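You operate a simulated robot arm through the tools that you are given. There is no shell and no other tool. Be economical: measure what you need, move in short steps, check, and stop when the job is done.

You run a simulated two-armed robot. Do the job below in one go: nothing can be reset, and whatever is moved stays where it is left.

TASK
Rinse the small orange cylinder in the tank, stand it in the EMPTY row and latch the bar.
Fine: shut the red bar first, then lock its latch. Set down upright: what you pick out.

It is judged by the outcome, as a careful person would: the job done as asked, and still so three seconds after it is handed in. It fails if anything else is knocked over, pushed out of place, dropped, spilled or broken.

THE ROBOT
Two 7-joint arms with two-finger parallel grippers on one trunk, on a base that drives. Base frame: it is fixed to the floor where the robot stands at the start and does not move with it; the origin is under the middle of the robot, x ahead of it, y to its left, z up. Lengths are in mm, angles in degrees, forces in N, time in s.
The left shoulder is at the start at [70, 133, 1243], the right one opposite. With the tool pointing down near the work surface each hand reaches from about 100 to 640 mm from the robot's upright axis, wherever it stands, measured 20 degrees to its own side. Places, roughly: EMPTY row [-600, -500, 400]; latch of the green bar [-1000, -400, 1200]; latch of the red bar [-1000, -400, 600]; red bar [-600, -300, 500]; rinse tank [600, 300, 500]; stop valve [300, 700, 700]; tank tap [300, 500, 700]. Payload 1.57 kg a hand.
The tool frame of a hand sits at the grasp point between the pads (the TCP): z along the fingers, y along the line on which they close. The tips reach 30 mm beyond it. The gripper opens to 80 mm. The fingers are 17 mm wide and 12 mm thick; the gripper's body (40 by 82 mm) begins 80 mm behind the TCP.
Orientation is that of the tool frame in the base frame, as a unit quaternion [x, y, z, w]. With the fingers straight down and closing along the base's y, the tool's x points along the base's -x, its y along +y and its z along -z.

THE INTERFACE
- The arms move only by the tool servo_tool. It takes "left_steps", "right_steps" or both (then of equal length, played together; a hand with none holds still); each is a list of rows, each a list of 3 entries, a list of its own where there are three numbers: the shift along the base's x, y, z in m, then the turn, a rotation vector about the base's x, y, z in degrees, then the closure, from 0 (fully open) to 1 (shut). In form: [[[dx, dy, dz], [rx, ry, rz], gripper], ...]. A call has 1 to 20 rows; each row is the pose to reach, as a shift and turn from the pose commanded when the call began. A row lasts 0.2 s, in which the tool goes at most 50 mm and 8.6 degrees; a call with a longer step from one row to the next is refused whole, and so is a gripper value outside its range. A pose out of reach is approached as far as the arm can. The call stops where the force on the tool passes 40 N (or 10 N more than at its start, if that is more) or the arm is blocked; 0.2 s more then pass. The fingers move at their own pace (about 153 mm/s each) and stop on an object; they squeeze with about 39 N. The grip force told is the motor's: it shows also when the fingers shut on nothing. Time passes only in rows, and 0.2 s behind the last, so rows that repeat a pose let the fingers close. The reply holds the time, the measured pose of the TCP, the force on the tool along the base axes, the opening and the grip force, in the units named above and with some noise, with the torque about the TCP (base axes, N m) and any sound that the robot's microphone picked up, and new pictures: "show" is both (left out), scene, wrist or none (wrist: the cameras of the hands that moved).
- Cameras (640 x 400 px; columns grow to the right, rows downward): "scene" is now at [92.7, -45.5, 1429.2]; the picture's right is [-0.73, -0.68, 0.00], its down [-0.62, 0.66, -0.43] and it looks along [0.29, -0.31, -0.90] (base axes); focal length 214 px, centre (320, 200). "left" rides on the left gripper at [72, 7, -122] in its tool frame; the picture's right is [-0.09, 1.00, 0.00], its down [-0.84, -0.08, -0.54] and it looks along [-0.54, -0.05, 0.84] (tool axes); focal length 238 px, centre (320, 200). "right" rides on the right gripper at [72, -6, -122] in its tool frame; the picture's right is [0.09, 1.00, 0.00], its down [-0.84, 0.08, -0.54] and it looks along [-0.54, 0.05, 0.84] (tool axes); focal length 238 px, centre (320, 200). There is no depth. A picture from a camera that has moved, and an enlarged one, comes with that camera's place and axes in the base frame and with its lens.
- raise_lower(by): slides the trunk up (or, below 0, down) by that many mm; the arms and the scene camera ride with it, the base frame stays. It gives what a move gives, with no picture.
- base_move(legs): drives the robot by 1 to 6 legs, each [ahead, left, turn to the left] in mm, mm and degrees, along the robot's own axes; the way and the turn of a leg run together, so that a leg with both is an arc; at most 1500 mm and 180 degrees a leg. The arms and the cameras ride along, it lands a little off, and it stops where it bumps. It gives what a move gives, and a new picture of the scene camera.
- pan_tilt(pan, tilt): turns the head with the scene camera to pan (to the left, within 86 degrees either way) and tilt (down, from -29 to 69), counted from straight ahead of the robot. It gives what a move gives, and a new picture of the scene camera.
- inspect(camera, box): a new picture of the part [left, top, right, bottom] of that camera's present view, enlarged. It takes no simulated time.
- close_job(): hands the job in; it is judged then, once.

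Go step by step. Nothing tells you exact positions but the pictures and the camera data: compare them with the known pose of the tool, close in by small moves and look again before you grip or let go. The budget is 120 turns and 260 pictures, counting those below and the enlarged ones. Unless the task says otherwise, let go and move clear before handing in.

The tools are called after "Emit:" as name(argument=value, ...) on one line, values as JSON. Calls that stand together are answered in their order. servo_tool: Moves the arms, as the interface text tells. Its arguments: {"type":"object","properties":{"left_steps":{"type":"array","items":{"type":"array"}},"right_steps":{"type":"array","items":{"type":"array"}},"show":{"type":"string","enum":["both","scene","wrist","none"]}},"required":[]} The other tools are called the same way: raise_lower (by) slides the trunk up or down; base_move (legs) drives the base; pan_tilt (pan, tilt) turns the head that bears the scene camera; inspect (camera, box) takes an enlarged picture of a part of a camera's view; close_job () hands the job in.

At the start:

```text
time: 0.0
left_eef_pos: [386.2, -49.7, 1204.0]
left_tcp_rot: [0.0, 1.0, 0.0, 0.001]
left_force: [-0.5, 0.4, -0.3]
left_moment: [-0.04, 0.02, 0.0]
left_width: 80.0
left_grasp_force: 0.1
right_eef_pos: [242.0, -305.1, 1187.4]
right_tcp_rot: [-0.001, 1.0, 0.0, -0.001]
right_force: [0.5, 0.1, -0.4]
right_moment: [0.02, -0.04, 0.02]
right_width: 80.0
right_grasp_force: 0.2
trunk travel left (down, up): [-816.0, 124.0]
robot x, y, heading: [0.3, -3.3, 0.1]
head pan, tilt: [-47.1, 64.7]
```

scene: 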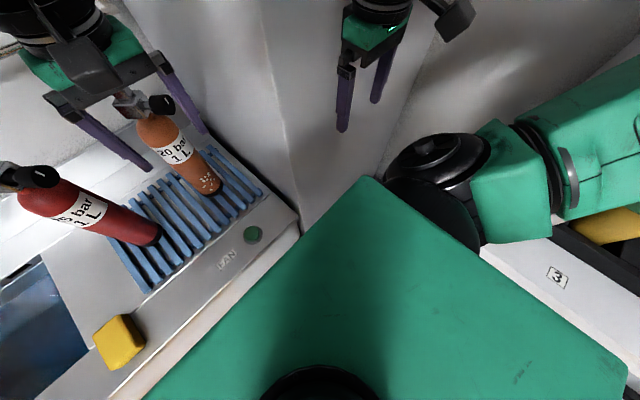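
right: 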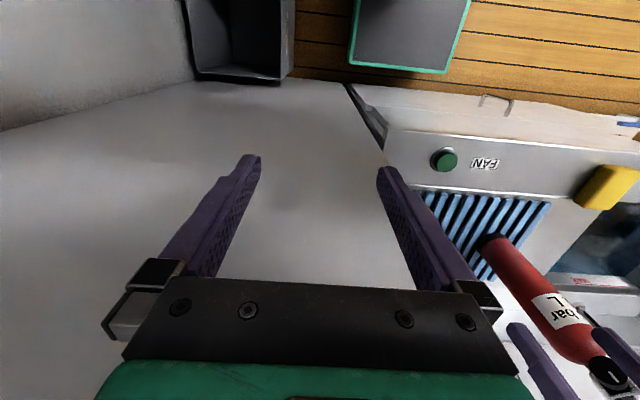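
left: 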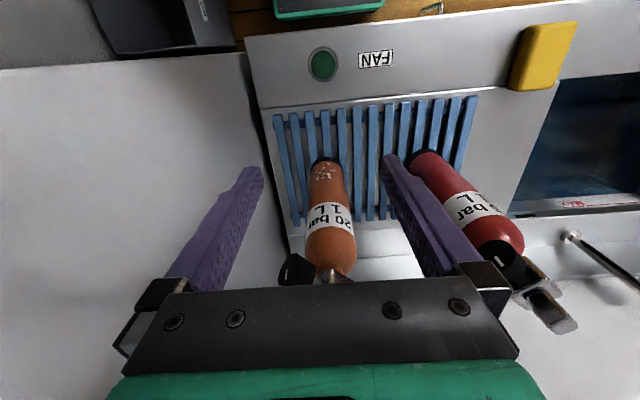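

I see an orange and a red gas cylinder standing on a blue grating in front of the robot, with the tank to the left. I'll look around first.

Emit:
pan_tilt(pan=0, tilt=45)

Emit:
pan_tilt(pan=50, tilt=40)

Emit:
pan_tilt(pan=-86, tilt=35)

```text
time: 1.1
left_eef_pos: [385.7, -51.0, 1203.2]
left_tcp_rot: [0.0, 1.0, 0.0, 0.0]
left_force: [-0.4, -0.4, 1.0]
left_moment: [0.0, 0.01, -0.05]
left_width: 79.9
left_grasp_force: 0.0
right_eef_pos: [242.0, -304.5, 1186.4]
right_tcp_rot: [-0.002, 1.0, 0.001, 0.001]
right_force: [0.1, 0.0, 0.2]
right_moment: [-0.01, 0.02, -0.03]
right_width: 80.1
right_grasp_force: 0.0
trunk travel left (down, up): [-816.0, 124.0]
robot x, y, heading: [-0.3, -0.8, 0.0]
head pan, tilt: [0.0, 45.0]
camera scene: at [132.3, -0.8, 1453.8], right [0.0, -1.0, 0.0], down [-0.71, 0.0, -0.71], along [0.71, 0.0, -0.71], focal length 214 px, centre (320, 200)
```

scene: 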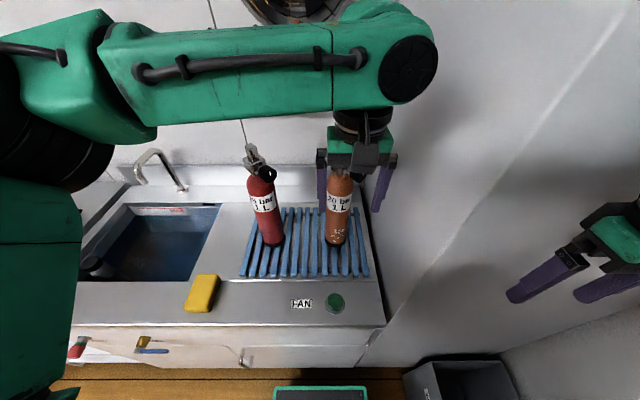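

```text
time: 2.3
left_eef_pos: [385.7, -49.7, 1204.8]
left_tcp_rot: [0.0, 1.0, 0.0, 0.0]
left_force: [0.2, 0.0, -0.2]
left_moment: [-0.03, 0.02, 0.0]
left_width: 80.1
left_grasp_force: 0.0
right_eef_pos: [243.0, -304.5, 1186.7]
right_tcp_rot: [-0.002, 1.0, 0.0, 0.001]
right_force: [-0.7, 0.8, 0.4]
right_moment: [0.0, -0.01, 0.01]
right_width: 79.9
right_grasp_force: 0.0
trunk travel left (down, up): [-816.0, 124.0]
robot x, y, heading: [-0.9, 1.2, 0.1]
head pan, tilt: [50.0, 40.0]
camera scene: at [105.8, 64.3, 1461.1], right [0.77, -0.64, 0.0], down [-0.41, -0.49, -0.77], along [0.49, 0.59, -0.64], focal length 214 px, centre (320, 200)
```

scene: 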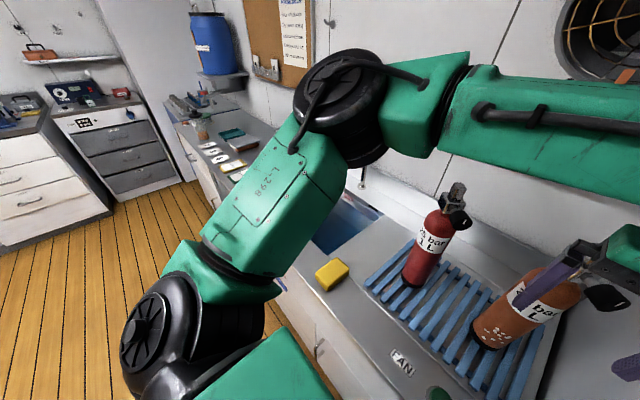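

```text
time: 4.5
left_eef_pos: [386.3, -50.2, 1203.2]
left_tcp_rot: [0.0, 1.0, 0.0, 0.0]
left_force: [-0.7, -0.4, -0.4]
left_moment: [0.01, 0.02, -0.01]
left_width: 79.7
left_grasp_force: 0.1
right_eef_pos: [240.8, -304.7, 1187.3]
right_tcp_rot: [-0.002, 1.0, 0.0, 0.0]
right_force: [-0.6, 0.4, -0.5]
right_moment: [0.03, 0.02, -0.02]
right_width: 79.6
right_grasp_force: 0.0
trunk travel left (down, up): [-816.0, 124.0]
robot x, y, heading: [2.6, 1.1, 0.3]
head pan, tilt: [-85.9, 35.0]
camera scene: at [57.3, -88.5, 1468.7], right [-1.0, -0.07, 0.0], down [-0.04, 0.57, -0.82], along [0.06, -0.82, -0.57], focal length 214 px, centre (320, 200)
```

scene: 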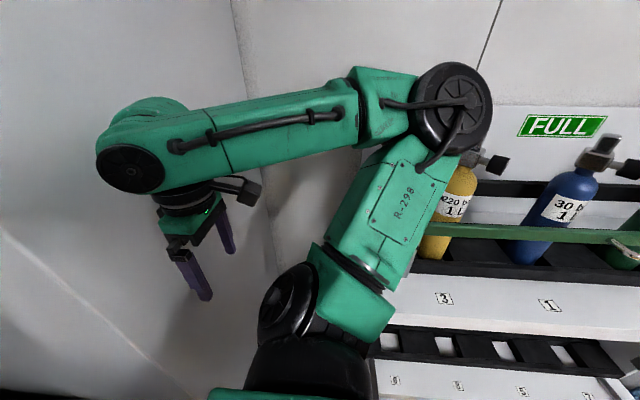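

The rack with FULL and (below) EMPTY rows is to the right-rear. I'll check the tank and its surroundings more closely.

Emit:
pan_tilt(pan=20, tilt=45)

Emit:
inspect(camera="scene", box=[160, 130, 420, 330])

Emit:
inspect(camera="left", box=[240, 40, 640, 340])

```text
time: 6.3
left_eef_pos: [387.2, -50.2, 1204.5]
left_tcp_rot: [0.0, 1.0, 0.0, 0.0]
left_force: [-0.3, 0.2, 0.9]
left_moment: [-0.03, 0.01, 0.0]
left_width: 80.0
left_grasp_force: 0.1
right_eef_pos: [241.7, -305.7, 1185.9]
right_tcp_rot: [-0.002, 1.0, 0.001, 0.0]
right_force: [-0.7, 0.0, -1.2]
right_moment: [-0.01, -0.01, -0.02]
right_width: 80.0
right_grasp_force: 0.0
trunk travel left (down, up): [-816.0, 124.0]
robot x, y, heading: [0.4, 1.4, -0.0]
head pan, tilt: [20.0, 45.0]
camera scene: at [127.5, 27.1, 1453.9], right [0.34, -0.94, 0.0], down [-0.66, -0.24, -0.71], along [0.66, 0.24, -0.71], focal length 214 px, centre (320, 200)
```

scene: 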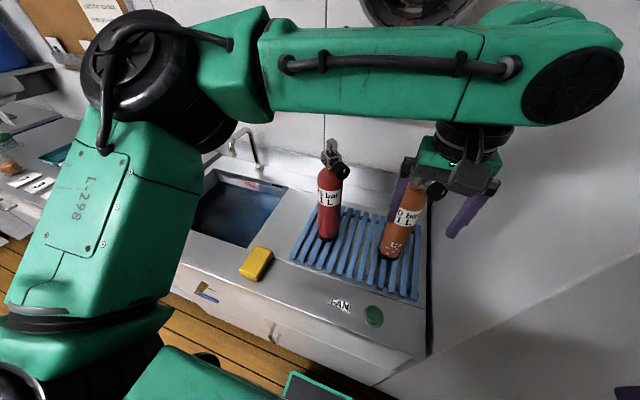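

```text
2.00 times, centred on (290, 230) of scene
camera zoom: at [127.5, 27.1, 1453.9], right [0.34, -0.94, 0.0], down [-0.66, -0.24, -0.71], along [0.66, 0.24, -0.71], focal length 429 px, centre (380, 140)
```

zoom: 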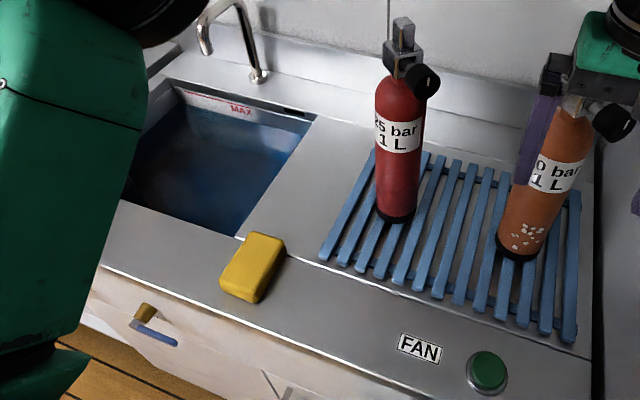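

```text
1.33 times, centred on (440, 190) of left
camera zoom: at [313.6, -43.7, 1326.5], right [0.09, 1.0, 0.0], down [0.84, -0.08, 0.54], along [0.54, -0.05, -0.84], focal length 318 px, centre (160, 213)
```

zoom: 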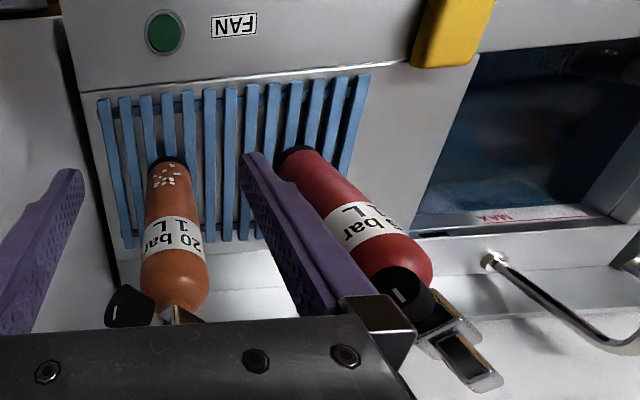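

I need to know the rest of the room before choosing a grasp, so I'll look left and to the rear left, and at the lower right.

Emit:
pan_tilt(pan=86, tilt=30)

Emit:
pan_tilt(pan=-86, tilt=60)

```text
time: 7.7
left_eef_pos: [386.9, -50.6, 1203.6]
left_tcp_rot: [0.0, 1.0, 0.0, 0.0]
left_force: [0.8, -0.3, 0.0]
left_moment: [-0.03, 0.01, 0.02]
left_width: 80.2
left_grasp_force: 0.0
right_eef_pos: [242.3, -305.4, 1187.0]
right_tcp_rot: [-0.001, 1.0, 0.0, 0.0]
right_force: [-0.5, 0.1, 0.2]
right_moment: [0.03, 0.01, 0.02]
right_width: 80.0
right_grasp_force: 0.1
trunk travel left (down, up): [-816.0, 124.0]
robot x, y, heading: [-1.7, 0.2, 0.2]
head pan, tilt: [85.9, 30.0]
camera scene: at [57.5, 89.5, 1476.5], right [1.0, -0.07, 0.0], down [-0.04, -0.5, -0.87], along [0.06, 0.86, -0.5], focal length 214 px, centre (320, 200)
```

scene: 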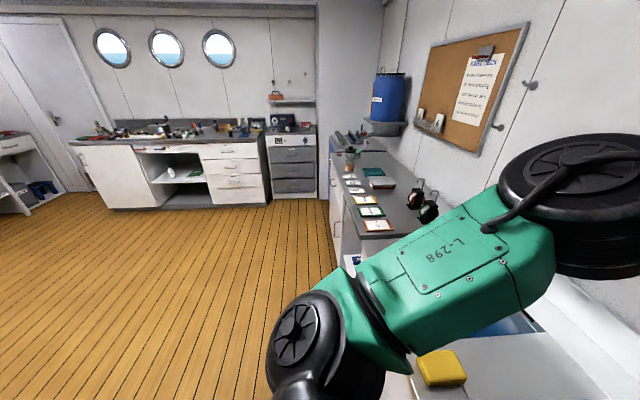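

```text
time: 10.3
left_eef_pos: [387.9, -51.1, 1203.9]
left_tcp_rot: [0.001, 1.0, 0.0, 0.0]
left_force: [0.4, 0.1, 0.7]
left_moment: [0.0, 0.02, 0.0]
left_width: 80.1
left_grasp_force: 0.0
right_eef_pos: [242.4, -305.1, 1187.3]
right_tcp_rot: [-0.002, 1.0, 0.0, 0.001]
right_force: [-0.1, -0.1, -0.6]
right_moment: [0.0, -0.03, 0.02]
right_width: 79.8
right_grasp_force: 0.0
trunk travel left (down, up): [-816.0, 124.0]
robot x, y, heading: [-3.3, -0.4, 0.2]
head pan, tilt: [-85.9, 60.0]
camera scene: at [55.8, -67.2, 1434.4], right [-1.0, -0.07, 0.0], down [-0.06, 0.86, -0.5], along [0.04, -0.5, -0.87], focal length 214 px, centre (320, 200)
```

scene: 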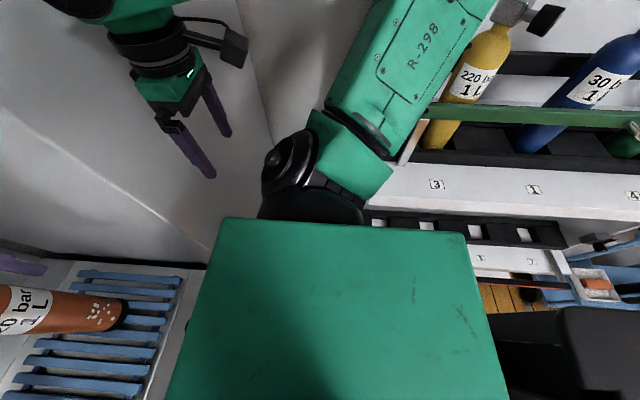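

There is a notice on the cork board over the tank that may hold rules; I'll read it.

Emit:
pan_tilt(pan=60, tilt=10)

Emit:
inspect(camera="scene", box=[270, 60, 430, 160])

```text
time: 12.6
left_eef_pos: [386.2, -49.9, 1204.5]
left_tcp_rot: [0.0, 1.0, 0.0, 0.0]
left_force: [-0.1, -1.2, 0.7]
left_moment: [-0.01, -0.03, 0.01]
left_width: 80.2
left_grasp_force: 0.2
right_eef_pos: [241.6, -305.2, 1187.5]
right_tcp_rot: [-0.002, 1.0, 0.0, 0.0]
right_force: [-0.9, 0.1, -0.6]
right_moment: [0.03, -0.01, 0.01]
right_width: 80.1
right_grasp_force: 0.0
trunk travel left (down, up): [-816.0, 124.0]
robot x, y, heading: [0.2, -3.1, -0.1]
head pan, tilt: [60.0, 10.0]
camera scene: at [97.6, 79.8, 1508.8], right [0.87, -0.5, 0.0], down [-0.09, -0.15, -0.98], along [0.49, 0.85, -0.17], focal length 214 px, centre (320, 200)
```

scene: 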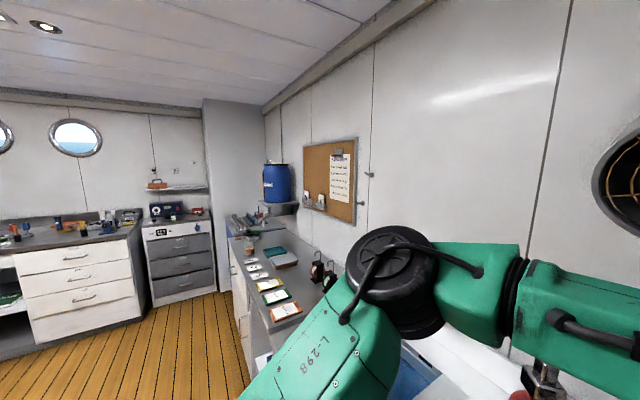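

```text
4.00 times, centred on (350, 110) of scene
camera zoom: at [97.6, 79.8, 1508.8], right [0.87, -0.5, 0.0], down [-0.09, -0.15, -0.98], along [0.49, 0.85, -0.17], focal length 858 px, centre (200, 560)
```

zoom: 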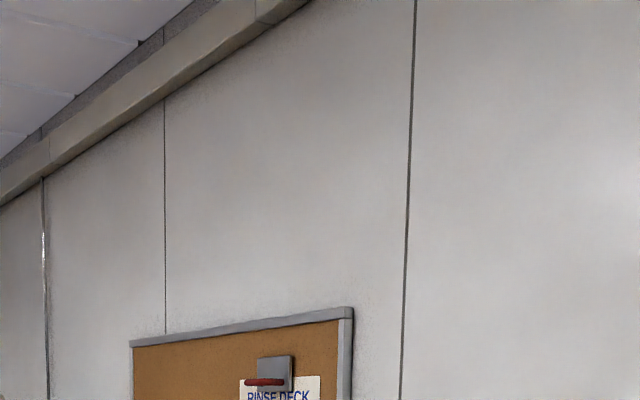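

Emit:
inspect(camera="scene", box=[324, 150, 356, 205])

```text
7.27 times, centred on (340, 178) of scene
camera zoom: at [97.6, 79.8, 1508.8], right [0.87, -0.5, 0.0], down [-0.09, -0.15, -0.98], along [0.49, 0.85, -0.17], focal length 1560 px, centre (174, 364)
```

zoom: 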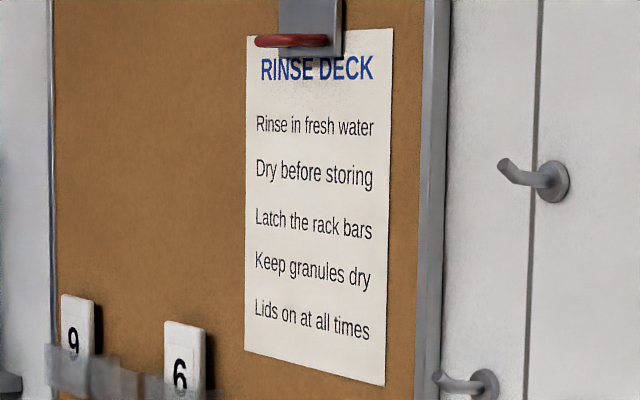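

The notice says rinse, dry before storing, and latch the bars. A fan and a FAN button sit by the blue drip rack. Next I'll pull the left hand back and pitch it 45° so its wrist camera looks at the orange cylinder.

Emit:
servo_tool(left_steps=[[[-0.02, 0, 0.02], [0, -7.5, 0], 0], [[-0.045, 0, 0.02], [0, -15, 0], 0], [[-0.07, 0, 0.02], [0, -22.5, 0], 0], [[-0.095, 0, 0.0], [0, -30, 0], 0], [[-0.12, 0, -0.03], [0, -37.5, 0], 0], [[-0.14, 0, -0.06], [0, -45, 0], 0]], show="wrist")

Emit:
pan_tilt(pan=25, tilt=50)

```text
time: 13.9
left_eef_pos: [282.5, -65.7, 1205.9]
left_tcp_rot: [-0.047, 0.941, -0.036, 0.334]
left_force: [2.4, 0.8, 0.2]
left_moment: [-0.05, 0.16, -0.18]
left_width: 80.1
left_grasp_force: 0.1
left hand out of reach, approached as far as the arm can: row 6
right_eef_pos: [240.4, -306.8, 1186.8]
right_tcp_rot: [-0.002, 1.0, 0.0, 0.001]
right_force: [0.2, -0.5, -0.5]
right_moment: [-0.01, -0.01, 0.0]
right_width: 80.1
right_grasp_force: 0.0
trunk travel left (down, up): [-816.0, 124.0]
robot x, y, heading: [0.8, 0.1, -0.3]
head pan, tilt: [60.0, 10.0]
stopped in row 6 (left hand): the force on the tool passed its limit at 69 N (the readings are from after the stop); the commanded pose is now the measured one
camera left: at [148.4, -61.8, 1255.5], right [0.01, 1.0, -0.04], down [0.31, 0.04, 0.95], along [0.95, -0.02, -0.31], focal length 238 px, centre (320, 200)
```

left: 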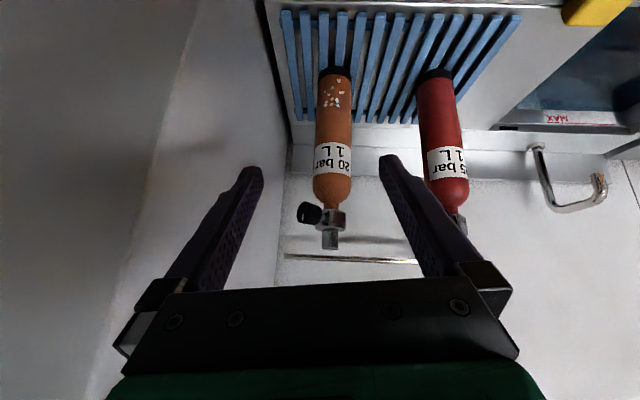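

```text
time: 15.0
left_eef_pos: [285.0, -63.9, 1205.9]
left_tcp_rot: [-0.048, 0.941, -0.036, 0.333]
left_force: [-0.1, -0.3, 0.9]
left_moment: [-0.02, -0.01, -0.02]
left_width: 80.0
left_grasp_force: 0.1
right_eef_pos: [242.9, -305.0, 1187.2]
right_tcp_rot: [-0.002, 1.0, 0.0, -0.001]
right_force: [-0.6, 0.4, -0.4]
right_moment: [0.0, 0.01, 0.01]
right_width: 79.9
right_grasp_force: 0.0
trunk travel left (down, up): [-816.0, 124.0]
robot x, y, heading: [-3.6, -1.3, 0.1]
head pan, tilt: [25.0, 50.0]
camera scene: at [120.7, 32.0, 1447.0], right [0.42, -0.91, 0.0], down [-0.69, -0.32, -0.64], along [0.58, 0.27, -0.77], focal length 214 px, centre (320, 200)
```

scene: 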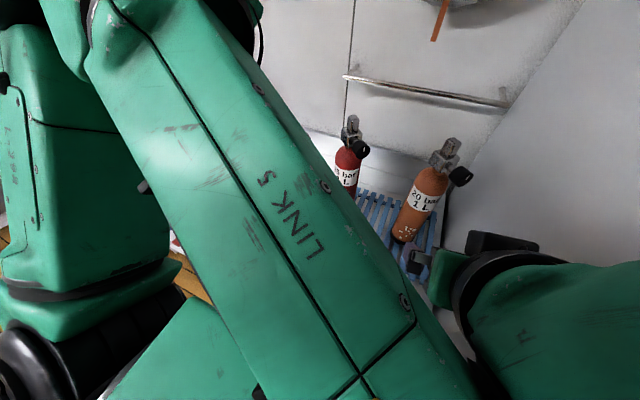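

The orange cylinder is about 60 mm across, its base near [494, -50, 900], its shoulder near z 1130 and its valve top near 1215. I'll go to a pregrasp 120 mm back along a 45° approach and look again.

Emit:
servo_tool(left_steps=[[[0.03, 0.005, 0.01], [2.9, -3.0, -1.7], 0], [[0.06, 0.01, 0.01], [5.9, -6.0, -3.5], 0], [[0.08, 0.014, 0.005], [5.9, -6.0, -3.5], 0], [[0.08, 0.014, 0.005], [5.9, -6.0, -3.5], 0]], show="both")

```text
time: 16.0
left_eef_pos: [365.2, -50.6, 1210.3]
left_tcp_rot: [0.002, 0.924, 0.001, 0.383]
left_force: [0.3, 0.4, -0.5]
left_moment: [-0.03, 0.0, 0.01]
left_width: 79.6
left_grasp_force: 0.1
right_eef_pos: [241.6, -305.1, 1186.6]
right_tcp_rot: [-0.001, 1.0, -0.001, 0.001]
right_force: [-0.2, -0.2, -0.1]
right_moment: [-0.01, 0.0, 0.0]
right_width: 80.0
right_grasp_force: 0.0
trunk travel left (down, up): [-816.0, 124.0]
robot x, y, heading: [-0.9, -2.5, 0.1]
head pan, tilt: [25.0, 50.0]
camera scene: at [120.5, 31.8, 1447.0], right [0.42, -0.91, 0.0], down [-0.69, -0.32, -0.64], along [0.58, 0.27, -0.77], focal length 214 px, centre (320, 200)
camera left: at [227.4, -43.0, 1246.2], right [0.07, 1.0, 0.07], down [0.21, -0.08, 0.97], along [0.98, -0.05, -0.21], focal length 238 px, centre (320, 200)
```

scene: 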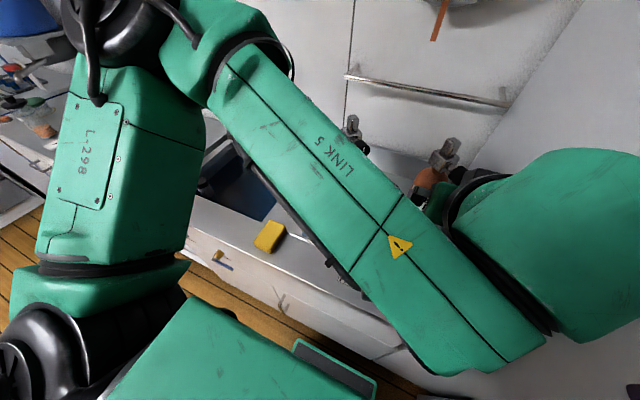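
left: 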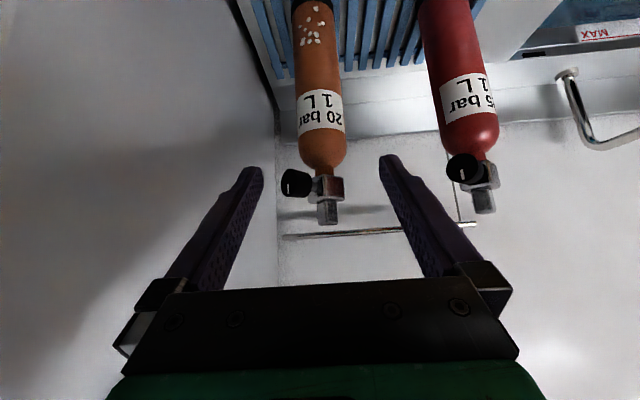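

The cylinder's axis is near x 500, y -49, in line with the jaws. I'll advance along the 45° line in steps and check before closing.

Emit:
servo_tool(left_steps=[[[0.025, 0.001, -0.025], [0, 0, 0], 0], [[0.05, 0.001, -0.05], [0, 0, 0], 0], [[0.075, 0.001, -0.075], [0, 0, 0], 0], [[0.1, 0.001, -0.1], [0, 0, 0], 0]], show="both")

```text
time: 17.0
left_eef_pos: [466.3, -49.1, 1107.5]
left_tcp_rot: [0.001, 0.924, 0.001, 0.382]
left_force: [-0.5, -0.2, -0.2]
left_moment: [-0.04, 0.0, 0.01]
left_width: 80.2
left_grasp_force: 0.0
right_eef_pos: [244.7, -303.9, 1187.0]
right_tcp_rot: [-0.002, 1.0, 0.0, 0.0]
right_force: [0.9, -0.4, -1.1]
right_moment: [0.02, 0.03, 0.0]
right_width: 80.1
right_grasp_force: 0.1
trunk travel left (down, up): [-816.0, 124.0]
robot x, y, heading: [2.2, 0.7, -0.0]
head pan, tilt: [25.0, 50.0]
camera scene: at [122.6, 32.2, 1446.8], right [0.42, -0.91, 0.0], down [-0.7, -0.32, -0.64], along [0.58, 0.27, -0.77], focal length 214 px, centre (320, 200)
camera left: at [329.0, -41.6, 1144.5], right [0.07, 1.0, 0.07], down [0.21, -0.08, 0.97], along [0.98, -0.05, -0.21], focal length 238 px, centre (320, 200)
```

scene: 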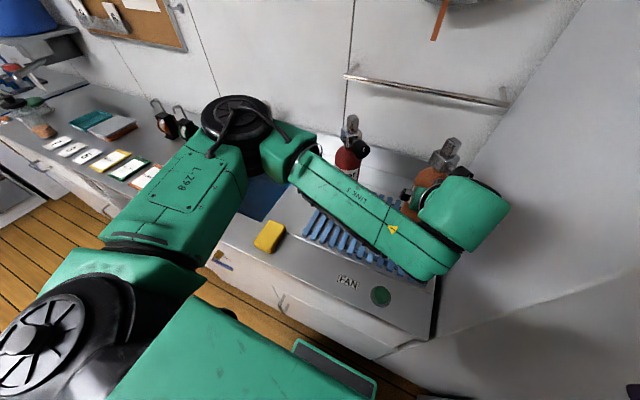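
left: 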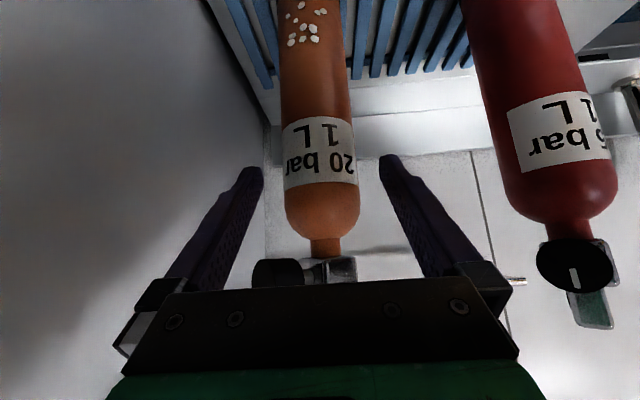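

The cylinder is centred between the fingers. I'll go the last 38 mm in and close.

Emit:
servo_tool(left_steps=[[[0.02, 0, -0.016], [0, 0, 0], 0], [[0.037, 0, -0.03], [0, 0, 0], 0], [[0.037, 0, -0.03], [0, 0, 0], 0]], show="wrist")

```text
time: 17.8
left_eef_pos: [501.7, -48.4, 1078.7]
left_tcp_rot: [0.001, 0.924, 0.001, 0.383]
left_force: [0.4, -0.7, 0.6]
left_moment: [0.01, -0.01, -0.01]
left_width: 80.2
left_grasp_force: 0.0
right_eef_pos: [241.3, -304.7, 1186.9]
right_tcp_rot: [-0.002, 1.0, 0.0, 0.0]
right_force: [0.3, 0.1, 0.0]
right_moment: [-0.04, -0.03, 0.05]
right_width: 80.0
right_grasp_force: 0.0
trunk travel left (down, up): [-816.0, 124.0]
robot x, y, heading: [-5.2, 2.1, 0.1]
head pan, tilt: [25.0, 50.0]
camera left: at [364.1, -41.7, 1114.2], right [0.07, 1.0, 0.07], down [0.21, -0.08, 0.97], along [0.98, -0.05, -0.21], focal length 238 px, centre (320, 200)
```

left: 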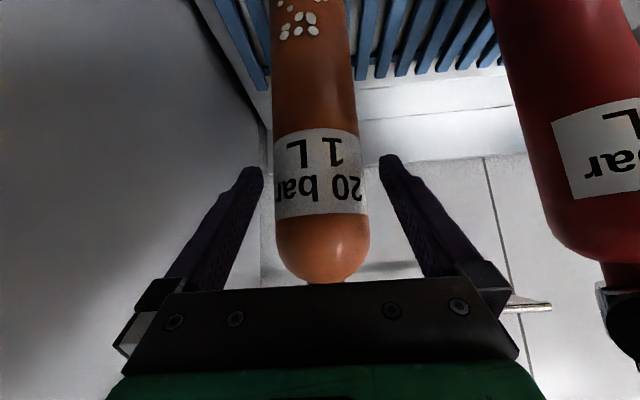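

Emit:
servo_tool(left_steps=[[[0.007, -0.001, 0], [0, 0, 0], 0], [[0.007, -0.001, 0], [0, 0, 0], 0.5], [[0.007, -0.001, 0], [0, 0, 0], 1], [[0.007, -0.001, 0], [0, 0, 0], 1], [[0.007, -0.001, 0], [0, 0, 0], 1]], show="wrist")

```text
time: 19.0
left_eef_pos: [509.9, -50.8, 1080.2]
left_tcp_rot: [0.001, 0.924, 0.001, 0.383]
left_force: [-0.7, -2.5, -0.1]
left_moment: [-0.09, -0.15, -0.18]
left_width: 66.0
left_grasp_force: 38.9
right_eef_pos: [242.5, -304.8, 1187.2]
right_tcp_rot: [-0.001, 1.0, 0.001, -0.001]
right_force: [-0.6, -0.3, 0.8]
right_moment: [0.0, -0.01, 0.01]
right_width: 80.1
right_grasp_force: 0.0
trunk travel left (down, up): [-816.0, 124.0]
robot x, y, heading: [0.1, 0.9, -0.1]
head pan, tilt: [25.0, 50.0]
camera left: at [371.5, -43.6, 1114.6], right [0.07, 1.0, 0.07], down [0.21, -0.08, 0.97], along [0.98, -0.05, -0.21], focal length 238 px, centre (320, 200)
```

left: 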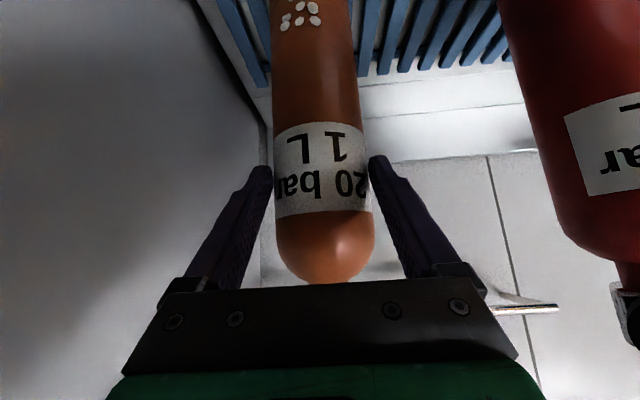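

The jaws hold at 66 mm, and the apparent width puts the axis near x 533, so only the tips are gripping. I'll reopen, go 22 mm further in and close again.

Emit:
servo_tool(left_steps=[[[0, 0, 0], [0, 0, 0], 0], [[0, 0, 0], [0, 0, 0], 0], [[0.012, 0.001, 0], [0, 0, 0], 0], [[0.022, 0.001, 0], [0, 0, 0], 0], [[0.022, 0.001, 0], [0, 0, 0], 0.5], [[0.022, 0.001, 0], [0, 0, 0], 1], [[0.022, 0.001, 0], [0, 0, 0], 1], [[0.022, 0.001, 0], [0, 0, 0], 1]], show="both")

```text
time: 20.8
left_eef_pos: [530.4, -49.6, 1079.6]
left_tcp_rot: [0.001, 0.924, 0.0, 0.382]
left_force: [-0.6, -4.0, -0.3]
left_moment: [-1.19, -0.23, -0.21]
left_width: 67.4
left_grasp_force: 39.0
right_eef_pos: [241.4, -306.6, 1187.0]
right_tcp_rot: [-0.002, 1.0, 0.0, -0.001]
right_force: [-0.4, -0.4, 0.0]
right_moment: [-0.01, 0.02, -0.01]
right_width: 80.1
right_grasp_force: 0.0
trunk travel left (down, up): [-816.0, 124.0]
robot x, y, heading: [-1.5, 3.6, -0.1]
head pan, tilt: [25.0, 50.0]
camera scene: at [120.8, 30.7, 1447.0], right [0.42, -0.91, 0.0], down [-0.69, -0.32, -0.64], along [0.58, 0.27, -0.77], focal length 214 px, centre (320, 200)
camera left: at [392.2, -42.6, 1115.5], right [0.07, 1.0, 0.07], down [0.21, -0.08, 0.97], along [0.98, -0.05, -0.21], focal length 238 px, centre (320, 200)
```

scene: 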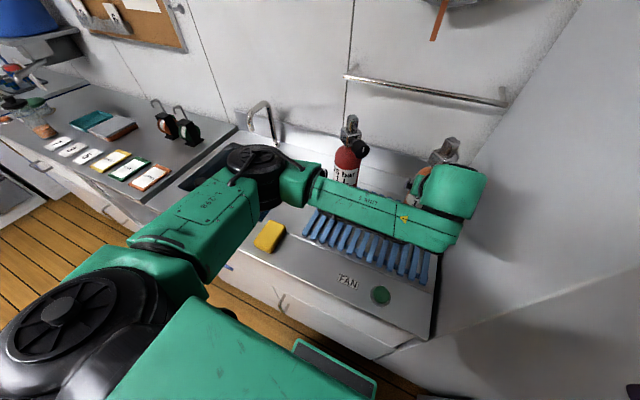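
left: 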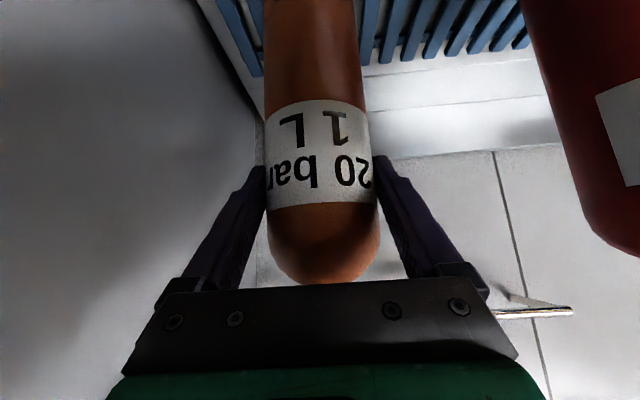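

The grip is good, with the axis now between the pads. I'll lift the cylinder and pull it back clear of the red one.

Emit:
servo_tool(left_steps=[[[0, 0, 0.02], [0, 0, 0], 1], [[0, 0, 0.05], [0, 0, 0], 1], [[0, 0, 0.08], [0, 0, 0], 1], [[-0.03, 0, 0.09], [0, 0, 0], 1], [[-0.06, 0, 0.09], [0, 0, 0], 1], [[-0.09, 0, 0.09], [0, 0, 0], 1], [[-0.12, 0, 0.09], [0, 0, 0], 1], [[-0.14, 0, 0.09], [0, 0, 0], 1]], show="both")

```text
time: 22.6
left_eef_pos: [390.3, -49.5, 1169.3]
left_tcp_rot: [0.002, 0.925, 0.001, 0.381]
left_force: [0.3, -0.5, -17.2]
left_moment: [-0.07, 0.14, 0.0]
left_width: 66.8
left_grasp_force: 38.8
right_eef_pos: [244.1, -306.3, 1186.2]
right_tcp_rot: [-0.002, 1.0, 0.0, -0.001]
right_force: [-1.4, 0.3, 0.0]
right_moment: [-0.01, 0.02, 0.02]
right_width: 80.1
right_grasp_force: 0.0
trunk travel left (down, up): [-816.0, 124.0]
robot x, y, heading: [1.7, -2.3, -0.0]
head pan, tilt: [25.0, 50.0]
camera scene: at [121.9, 31.1, 1446.8], right [0.42, -0.91, 0.0], down [-0.69, -0.32, -0.64], along [0.58, 0.27, -0.77], focal length 214 px, centre (320, 200)
camera left: at [252.1, -43.2, 1205.0], right [0.07, 1.0, 0.07], down [0.21, -0.08, 0.97], along [0.98, -0.05, -0.22], focal length 238 px, centre (320, 200)
```

scene: 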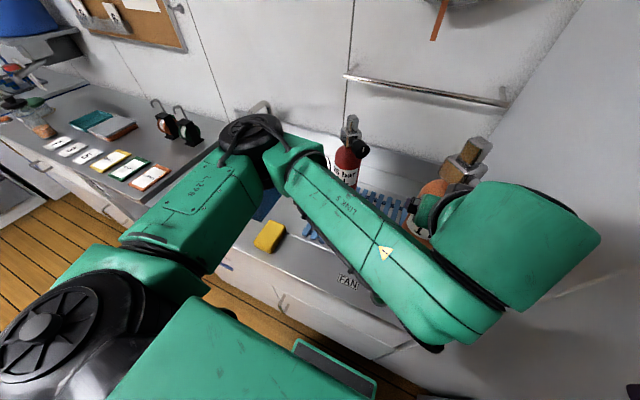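
left: 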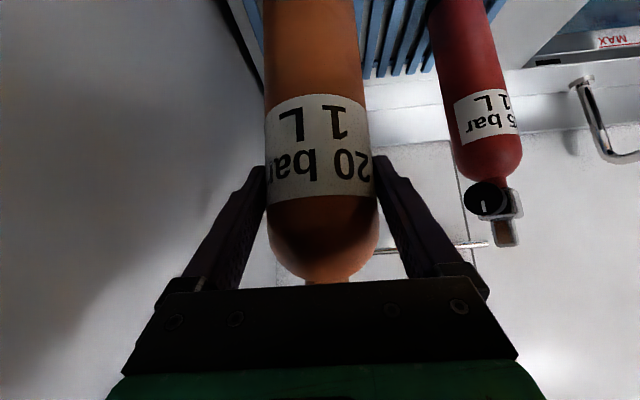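

The cylinder is held (17 N). I'll back off a little, drive left so the tank is in reach of the left hand, and look.

Emit:
base_move(legs=[[-120, 0, 0], [0, 330, 0]])

Emit:
pan_tilt(pan=10, tilt=50)

```text
time: 25.7
left_eef_pos: [267.7, 281.2, 1168.7]
left_tcp_rot: [0.001, 0.925, 0.002, 0.381]
left_force: [0.1, -0.5, -17.2]
left_moment: [-0.04, 0.13, -0.02]
left_width: 67.4
left_grasp_force: 38.8
right_eef_pos: [122.7, 26.0, 1185.6]
right_tcp_rot: [-0.003, 1.0, 0.001, -0.002]
right_force: [0.6, 0.3, -0.1]
right_moment: [0.02, -0.02, -0.01]
right_width: 80.1
right_grasp_force: 0.0
trunk travel left (down, up): [-816.0, 124.0]
robot x, y, heading: [-122.9, 332.5, 0.0]
head pan, tilt: [25.0, 50.0]
camera scene: at [-0.4, 362.7, 1446.7], right [0.43, -0.9, 0.0], down [-0.69, -0.32, -0.64], along [0.58, 0.28, -0.77], focal length 214 px, centre (320, 200)
```

scene: 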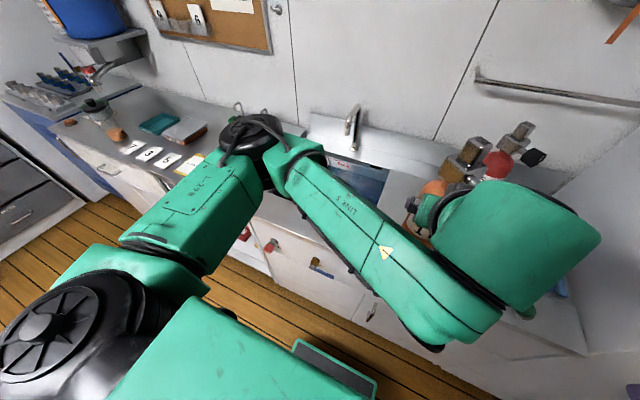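

```text
time: 26.4
left_eef_pos: [267.2, 284.0, 1169.3]
left_tcp_rot: [0.0, 0.924, 0.002, 0.381]
left_force: [0.3, 1.0, -17.8]
left_moment: [-0.04, 0.16, -0.01]
left_width: 67.4
left_grasp_force: 39.0
right_eef_pos: [121.9, 30.5, 1186.1]
right_tcp_rot: [-0.004, 1.0, 0.0, -0.002]
right_force: [-0.6, 0.4, 0.0]
right_moment: [0.0, 0.05, 0.02]
right_width: 80.0
right_grasp_force: 0.1
trunk travel left (down, up): [-816.0, 124.0]
robot x, y, heading: [-120.9, 334.7, 0.1]
head pan, tilt: [10.0, 50.0]
camera scene: at [5.4, 346.9, 1446.7], right [0.18, -0.98, 0.0], down [-0.76, -0.14, -0.64], along [0.63, 0.11, -0.77], focal length 214 px, centre (320, 200)
```

scene: 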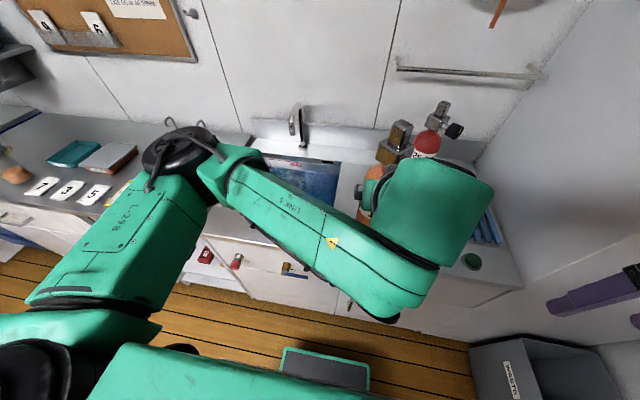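

Emit:
servo_tool(left_steps=[[[0.0, 0.04, 0], [0, 0, 0], 1], [[0, 0.08, 0], [0, 0, 0], 1], [[0, 0.12, 0], [0, 0, 0], 1], [[0, 0.15, 0], [0, 0, 0], 1]], show="both")

```text
time: 27.4
left_eef_pos: [311.6, 419.9, 1172.6]
left_tcp_rot: [0.0, 0.925, 0.002, 0.38]
left_force: [1.0, 1.6, -16.4]
left_moment: [0.16, 0.16, -0.04]
left_width: 67.1
left_grasp_force: 39.3
left hand out of reach, approached as far as the arm can: row 2, 3, 4
right_eef_pos: [122.4, 32.4, 1187.2]
right_tcp_rot: [-0.004, 1.0, -0.002, -0.002]
right_force: [0.4, 0.0, 0.1]
right_moment: [-0.05, 0.01, 0.0]
right_width: 79.9
right_grasp_force: 0.1
trunk travel left (down, up): [-816.0, 124.0]
robot x, y, heading: [-121.1, 337.6, 0.3]
head pan, tilt: [10.0, 50.0]
camera scene: at [6.7, 350.6, 1446.5], right [0.18, -0.98, 0.0], down [-0.76, -0.14, -0.64], along [0.63, 0.11, -0.77], focal length 214 px, centre (320, 200)
camera left: at [175.1, 426.1, 1208.8], right [0.06, 1.0, 0.07], down [0.22, -0.08, 0.97], along [0.97, -0.05, -0.22], focal length 238 px, centre (320, 200)
```

scene: 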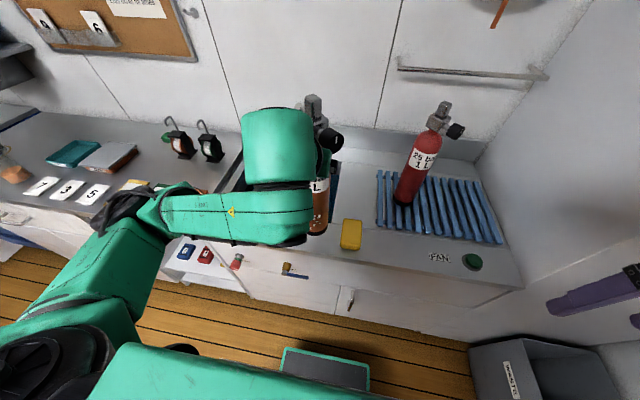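
left: 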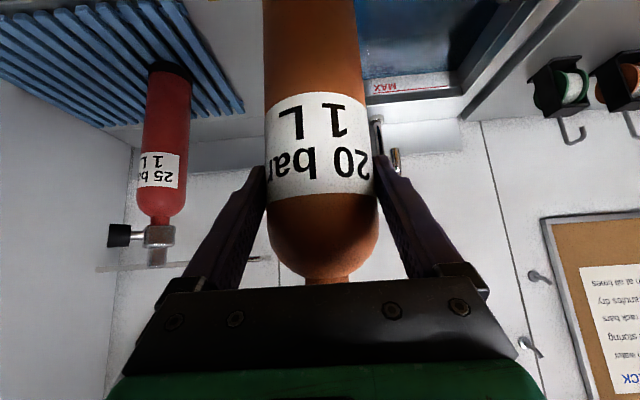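

The tank spans about x 400–680 and y 370–700, with its tap and stop-valve handles on the counter front near x 275. I'll drive 95 mm ahead, then bring the cylinder over the tank.

Emit:
base_move(legs=[[95, 0, 0]])

Emit:
servo_tool(left_steps=[[[0.03, 0.02, 0], [0, 0, 0], 1], [[0.06, 0.04, 0], [0, 0, 0], 1], [[0.09, 0.06, 0], [0, 0, 0], 1], [[0.11, 0.06, 0], [0, 0, 0], 1]], show="both")

```text
time: 28.6
left_eef_pos: [403.2, 415.0, 1175.1]
left_tcp_rot: [0.002, 0.924, 0.001, 0.382]
left_force: [-1.1, -0.5, -16.8]
left_moment: [-0.14, 0.2, -0.03]
left_width: 67.3
left_grasp_force: 38.7
right_eef_pos: [212.6, 30.5, 1186.8]
right_tcp_rot: [-0.003, 1.0, -0.001, 0.001]
right_force: [0.7, 0.7, -0.2]
right_moment: [-0.01, -0.06, -0.02]
right_width: 80.0
right_grasp_force: 0.1
trunk travel left (down, up): [-816.0, 124.0]
robot x, y, heading: [-26.3, 333.4, 0.3]
head pan, tilt: [10.0, 50.0]
camera scene: at [95.1, 347.2, 1447.2], right [0.18, -0.98, 0.0], down [-0.75, -0.13, -0.64], along [0.63, 0.11, -0.77], focal length 214 px, centre (320, 200)
```

scene: 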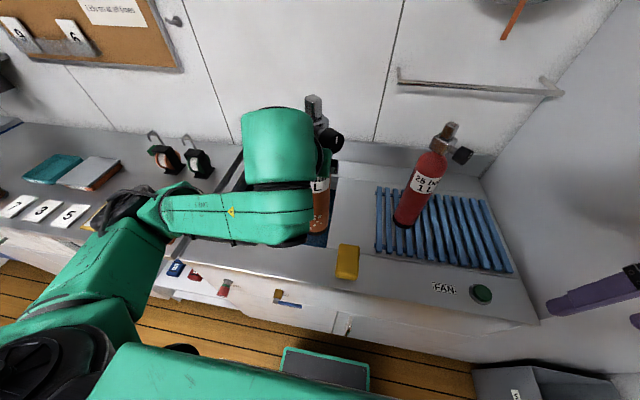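

```text
time: 29.6
left_eef_pos: [520.1, 476.6, 1172.8]
left_tcp_rot: [0.0, 0.925, 0.001, 0.379]
left_force: [-0.4, -0.5, -17.1]
left_moment: [0.14, 0.11, 0.02]
left_width: 67.3
left_grasp_force: 38.7
right_eef_pos: [218.6, 29.6, 1187.0]
right_tcp_rot: [-0.002, 1.0, 0.001, -0.003]
right_force: [-0.4, 0.4, 0.7]
right_moment: [0.0, 0.03, -0.02]
right_width: 80.1
right_grasp_force: 0.1
trunk travel left (down, up): [-816.0, 124.0]
robot x, y, heading: [-28.7, 334.9, 0.2]
head pan, tilt: [10.0, 50.0]
camera scene: at [103.2, 347.1, 1446.4], right [0.18, -0.98, 0.0], down [-0.76, -0.13, -0.64], along [0.63, 0.11, -0.77], focal length 214 px, centre (320, 200)
camera left: at [382.5, 483.9, 1209.7], right [0.07, 1.0, 0.07], down [0.22, -0.08, 0.97], along [0.97, -0.05, -0.22], focal length 238 px, centre (320, 200)
```

scene: 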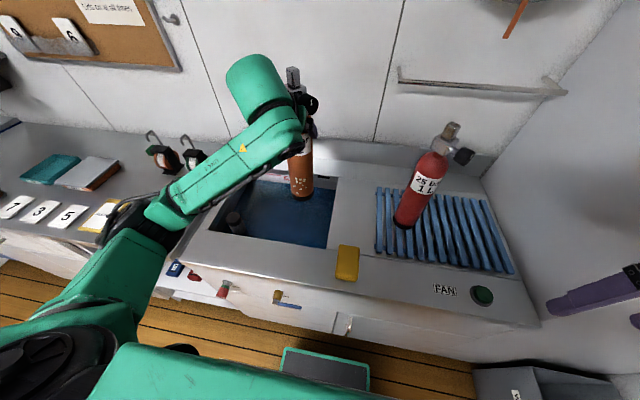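
left: 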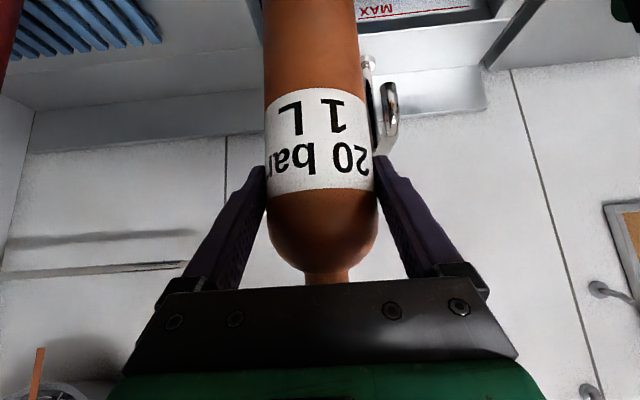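

Emit:
inspect(camera="scene", box=[170, 150, 400, 310])

```text
2.50 times, centred on (285, 230) of scene
camera zoom: at [103.2, 347.1, 1446.4], right [0.18, -0.98, 0.0], down [-0.76, -0.13, -0.64], along [0.63, 0.11, -0.77], focal length 536 px, centre (408, 125)
```

zoom: 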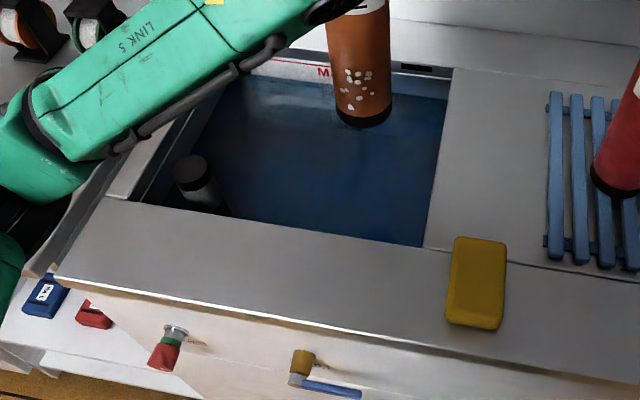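

The tank is filled to just under its MAX line, with a standpipe in the front-left corner. To keep the elbow above the counter I'll raise the trunk first, then lower the hand in steps.

Emit:
raise_lower(by=120)

Emit:
servo_tool(left_steps=[[[0, 0.005, -0.03], [0, 0, 0], 1], [[0, 0.005, -0.06], [0, 0, 0], 1], [[0, 0.005, -0.09], [0, 0, 0], 1], [[0, 0.005, -0.12], [0, 0, 0], 1], [[0, 0.005, -0.15], [0, 0, 0], 1], [[0, 0.005, -0.18], [0, 0, 0], 1]], show="both")

```text
time: 31.1
left_eef_pos: [519.2, 476.5, 1294.5]
left_tcp_rot: [0.001, 0.925, 0.001, 0.38]
left_force: [0.1, 0.0, -17.4]
left_moment: [0.18, 0.08, 0.05]
left_width: 67.5
left_grasp_force: 38.9
right_eef_pos: [216.3, 29.9, 1306.4]
right_tcp_rot: [-0.003, 1.0, -0.001, -0.001]
right_force: [-0.2, -0.1, 0.0]
right_moment: [0.0, -0.01, 0.0]
right_width: 80.1
right_grasp_force: 0.0
trunk travel left (down, up): [-936.0, 4.0]
robot x, y, heading: [-28.5, 338.6, -0.1]
head pan, tilt: [10.0, 50.0]
```

```text
time: 32.5
left_eef_pos: [520.7, 483.6, 1115.8]
left_tcp_rot: [0.001, 0.925, 0.0, 0.38]
left_force: [1.0, 0.0, -15.9]
left_moment: [0.13, 0.09, -0.02]
left_width: 67.4
left_grasp_force: 38.9
right_eef_pos: [218.1, 30.4, 1306.3]
right_tcp_rot: [-0.002, 1.0, -0.001, -0.002]
right_force: [-0.4, -0.3, -0.3]
right_moment: [0.0, 0.03, -0.05]
right_width: 80.1
right_grasp_force: 0.1
trunk travel left (down, up): [-936.0, 4.0]
robot x, y, heading: [-27.4, 332.6, 0.1]
head pan, tilt: [10.0, 50.0]
camera scene: at [102.5, 348.0, 1566.5], right [0.18, -0.98, 0.0], down [-0.76, -0.14, -0.64], along [0.63, 0.11, -0.77], focal length 214 px, centre (320, 200)
camera left: at [383.0, 490.4, 1151.9], right [0.07, 1.0, 0.07], down [0.21, -0.08, 0.97], along [0.97, -0.05, -0.22], focal length 238 px, centre (320, 200)
```

scene: 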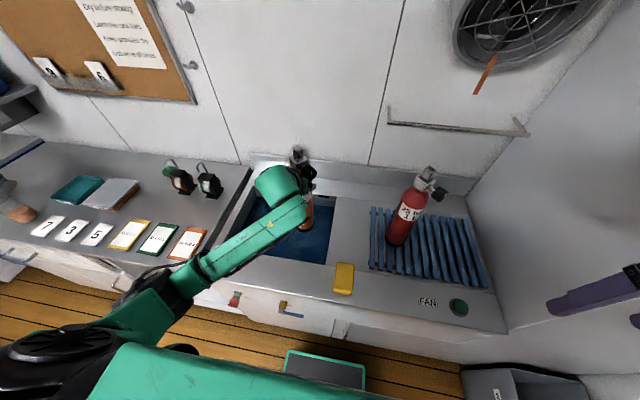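
left: 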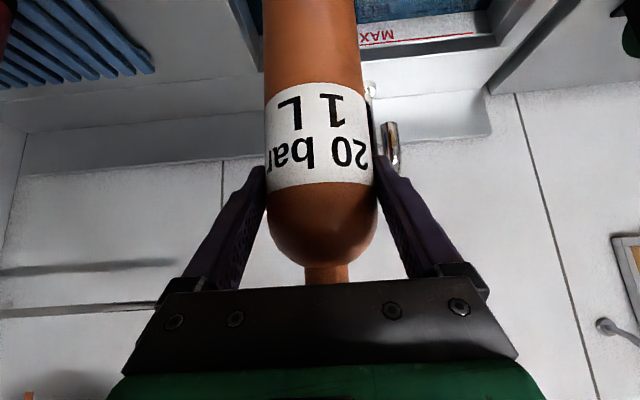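

The elbow now sits in front of the counter edge. I'll lower the cylinder into the water in small steps and watch the force.

Emit:
servo_tool(left_steps=[[[0, 0, -0.025], [0, 0, 0], 1], [[0, 0, -0.05], [0, 0, 0], 1], [[0, 0, -0.075], [0, 0, 0], 1], [[0, 0, -0.1], [0, 0, 0], 1]], show="scene")

Emit:
inspect(camera="scene", box=[160, 130, 390, 310])

```text
time: 33.5
left_eef_pos: [518.5, 483.2, 1014.7]
left_tcp_rot: [0.0, 0.925, 0.001, 0.38]
left_force: [0.3, -0.1, -15.3]
left_moment: [-0.16, 0.06, -0.05]
left_width: 67.5
left_grasp_force: 39.2
right_eef_pos: [217.1, 30.2, 1307.4]
right_tcp_rot: [-0.002, 1.0, -0.001, -0.001]
right_force: [0.5, -0.1, 0.2]
right_moment: [0.0, 0.0, -0.01]
right_width: 79.8
right_grasp_force: 0.2
trunk travel left (down, up): [-936.0, 4.0]
robot x, y, heading: [-27.5, 336.4, 0.1]
head pan, tilt: [10.0, 50.0]
camera scene: at [102.2, 347.8, 1566.5], right [0.18, -0.98, 0.0], down [-0.76, -0.14, -0.64], along [0.63, 0.11, -0.77], focal length 214 px, centre (320, 200)
```

scene: 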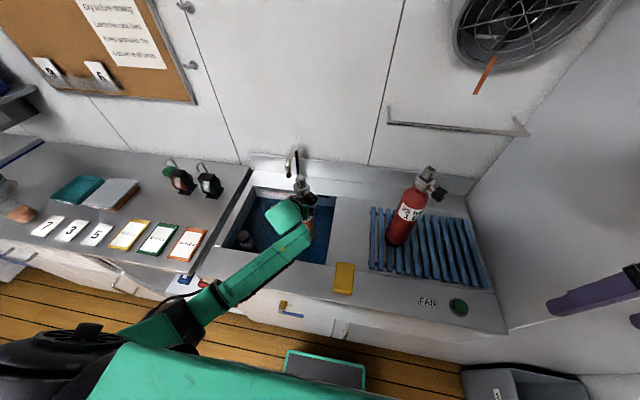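

```text
2.22 times, centred on (275, 220) of scene
camera zoom: at [102.2, 347.8, 1566.5], right [0.18, -0.98, 0.0], down [-0.76, -0.14, -0.64], along [0.63, 0.11, -0.77], focal length 477 px, centre (420, 156)
```

zoom: 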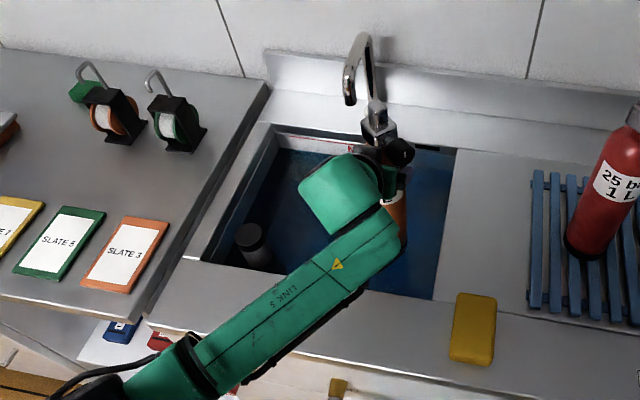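

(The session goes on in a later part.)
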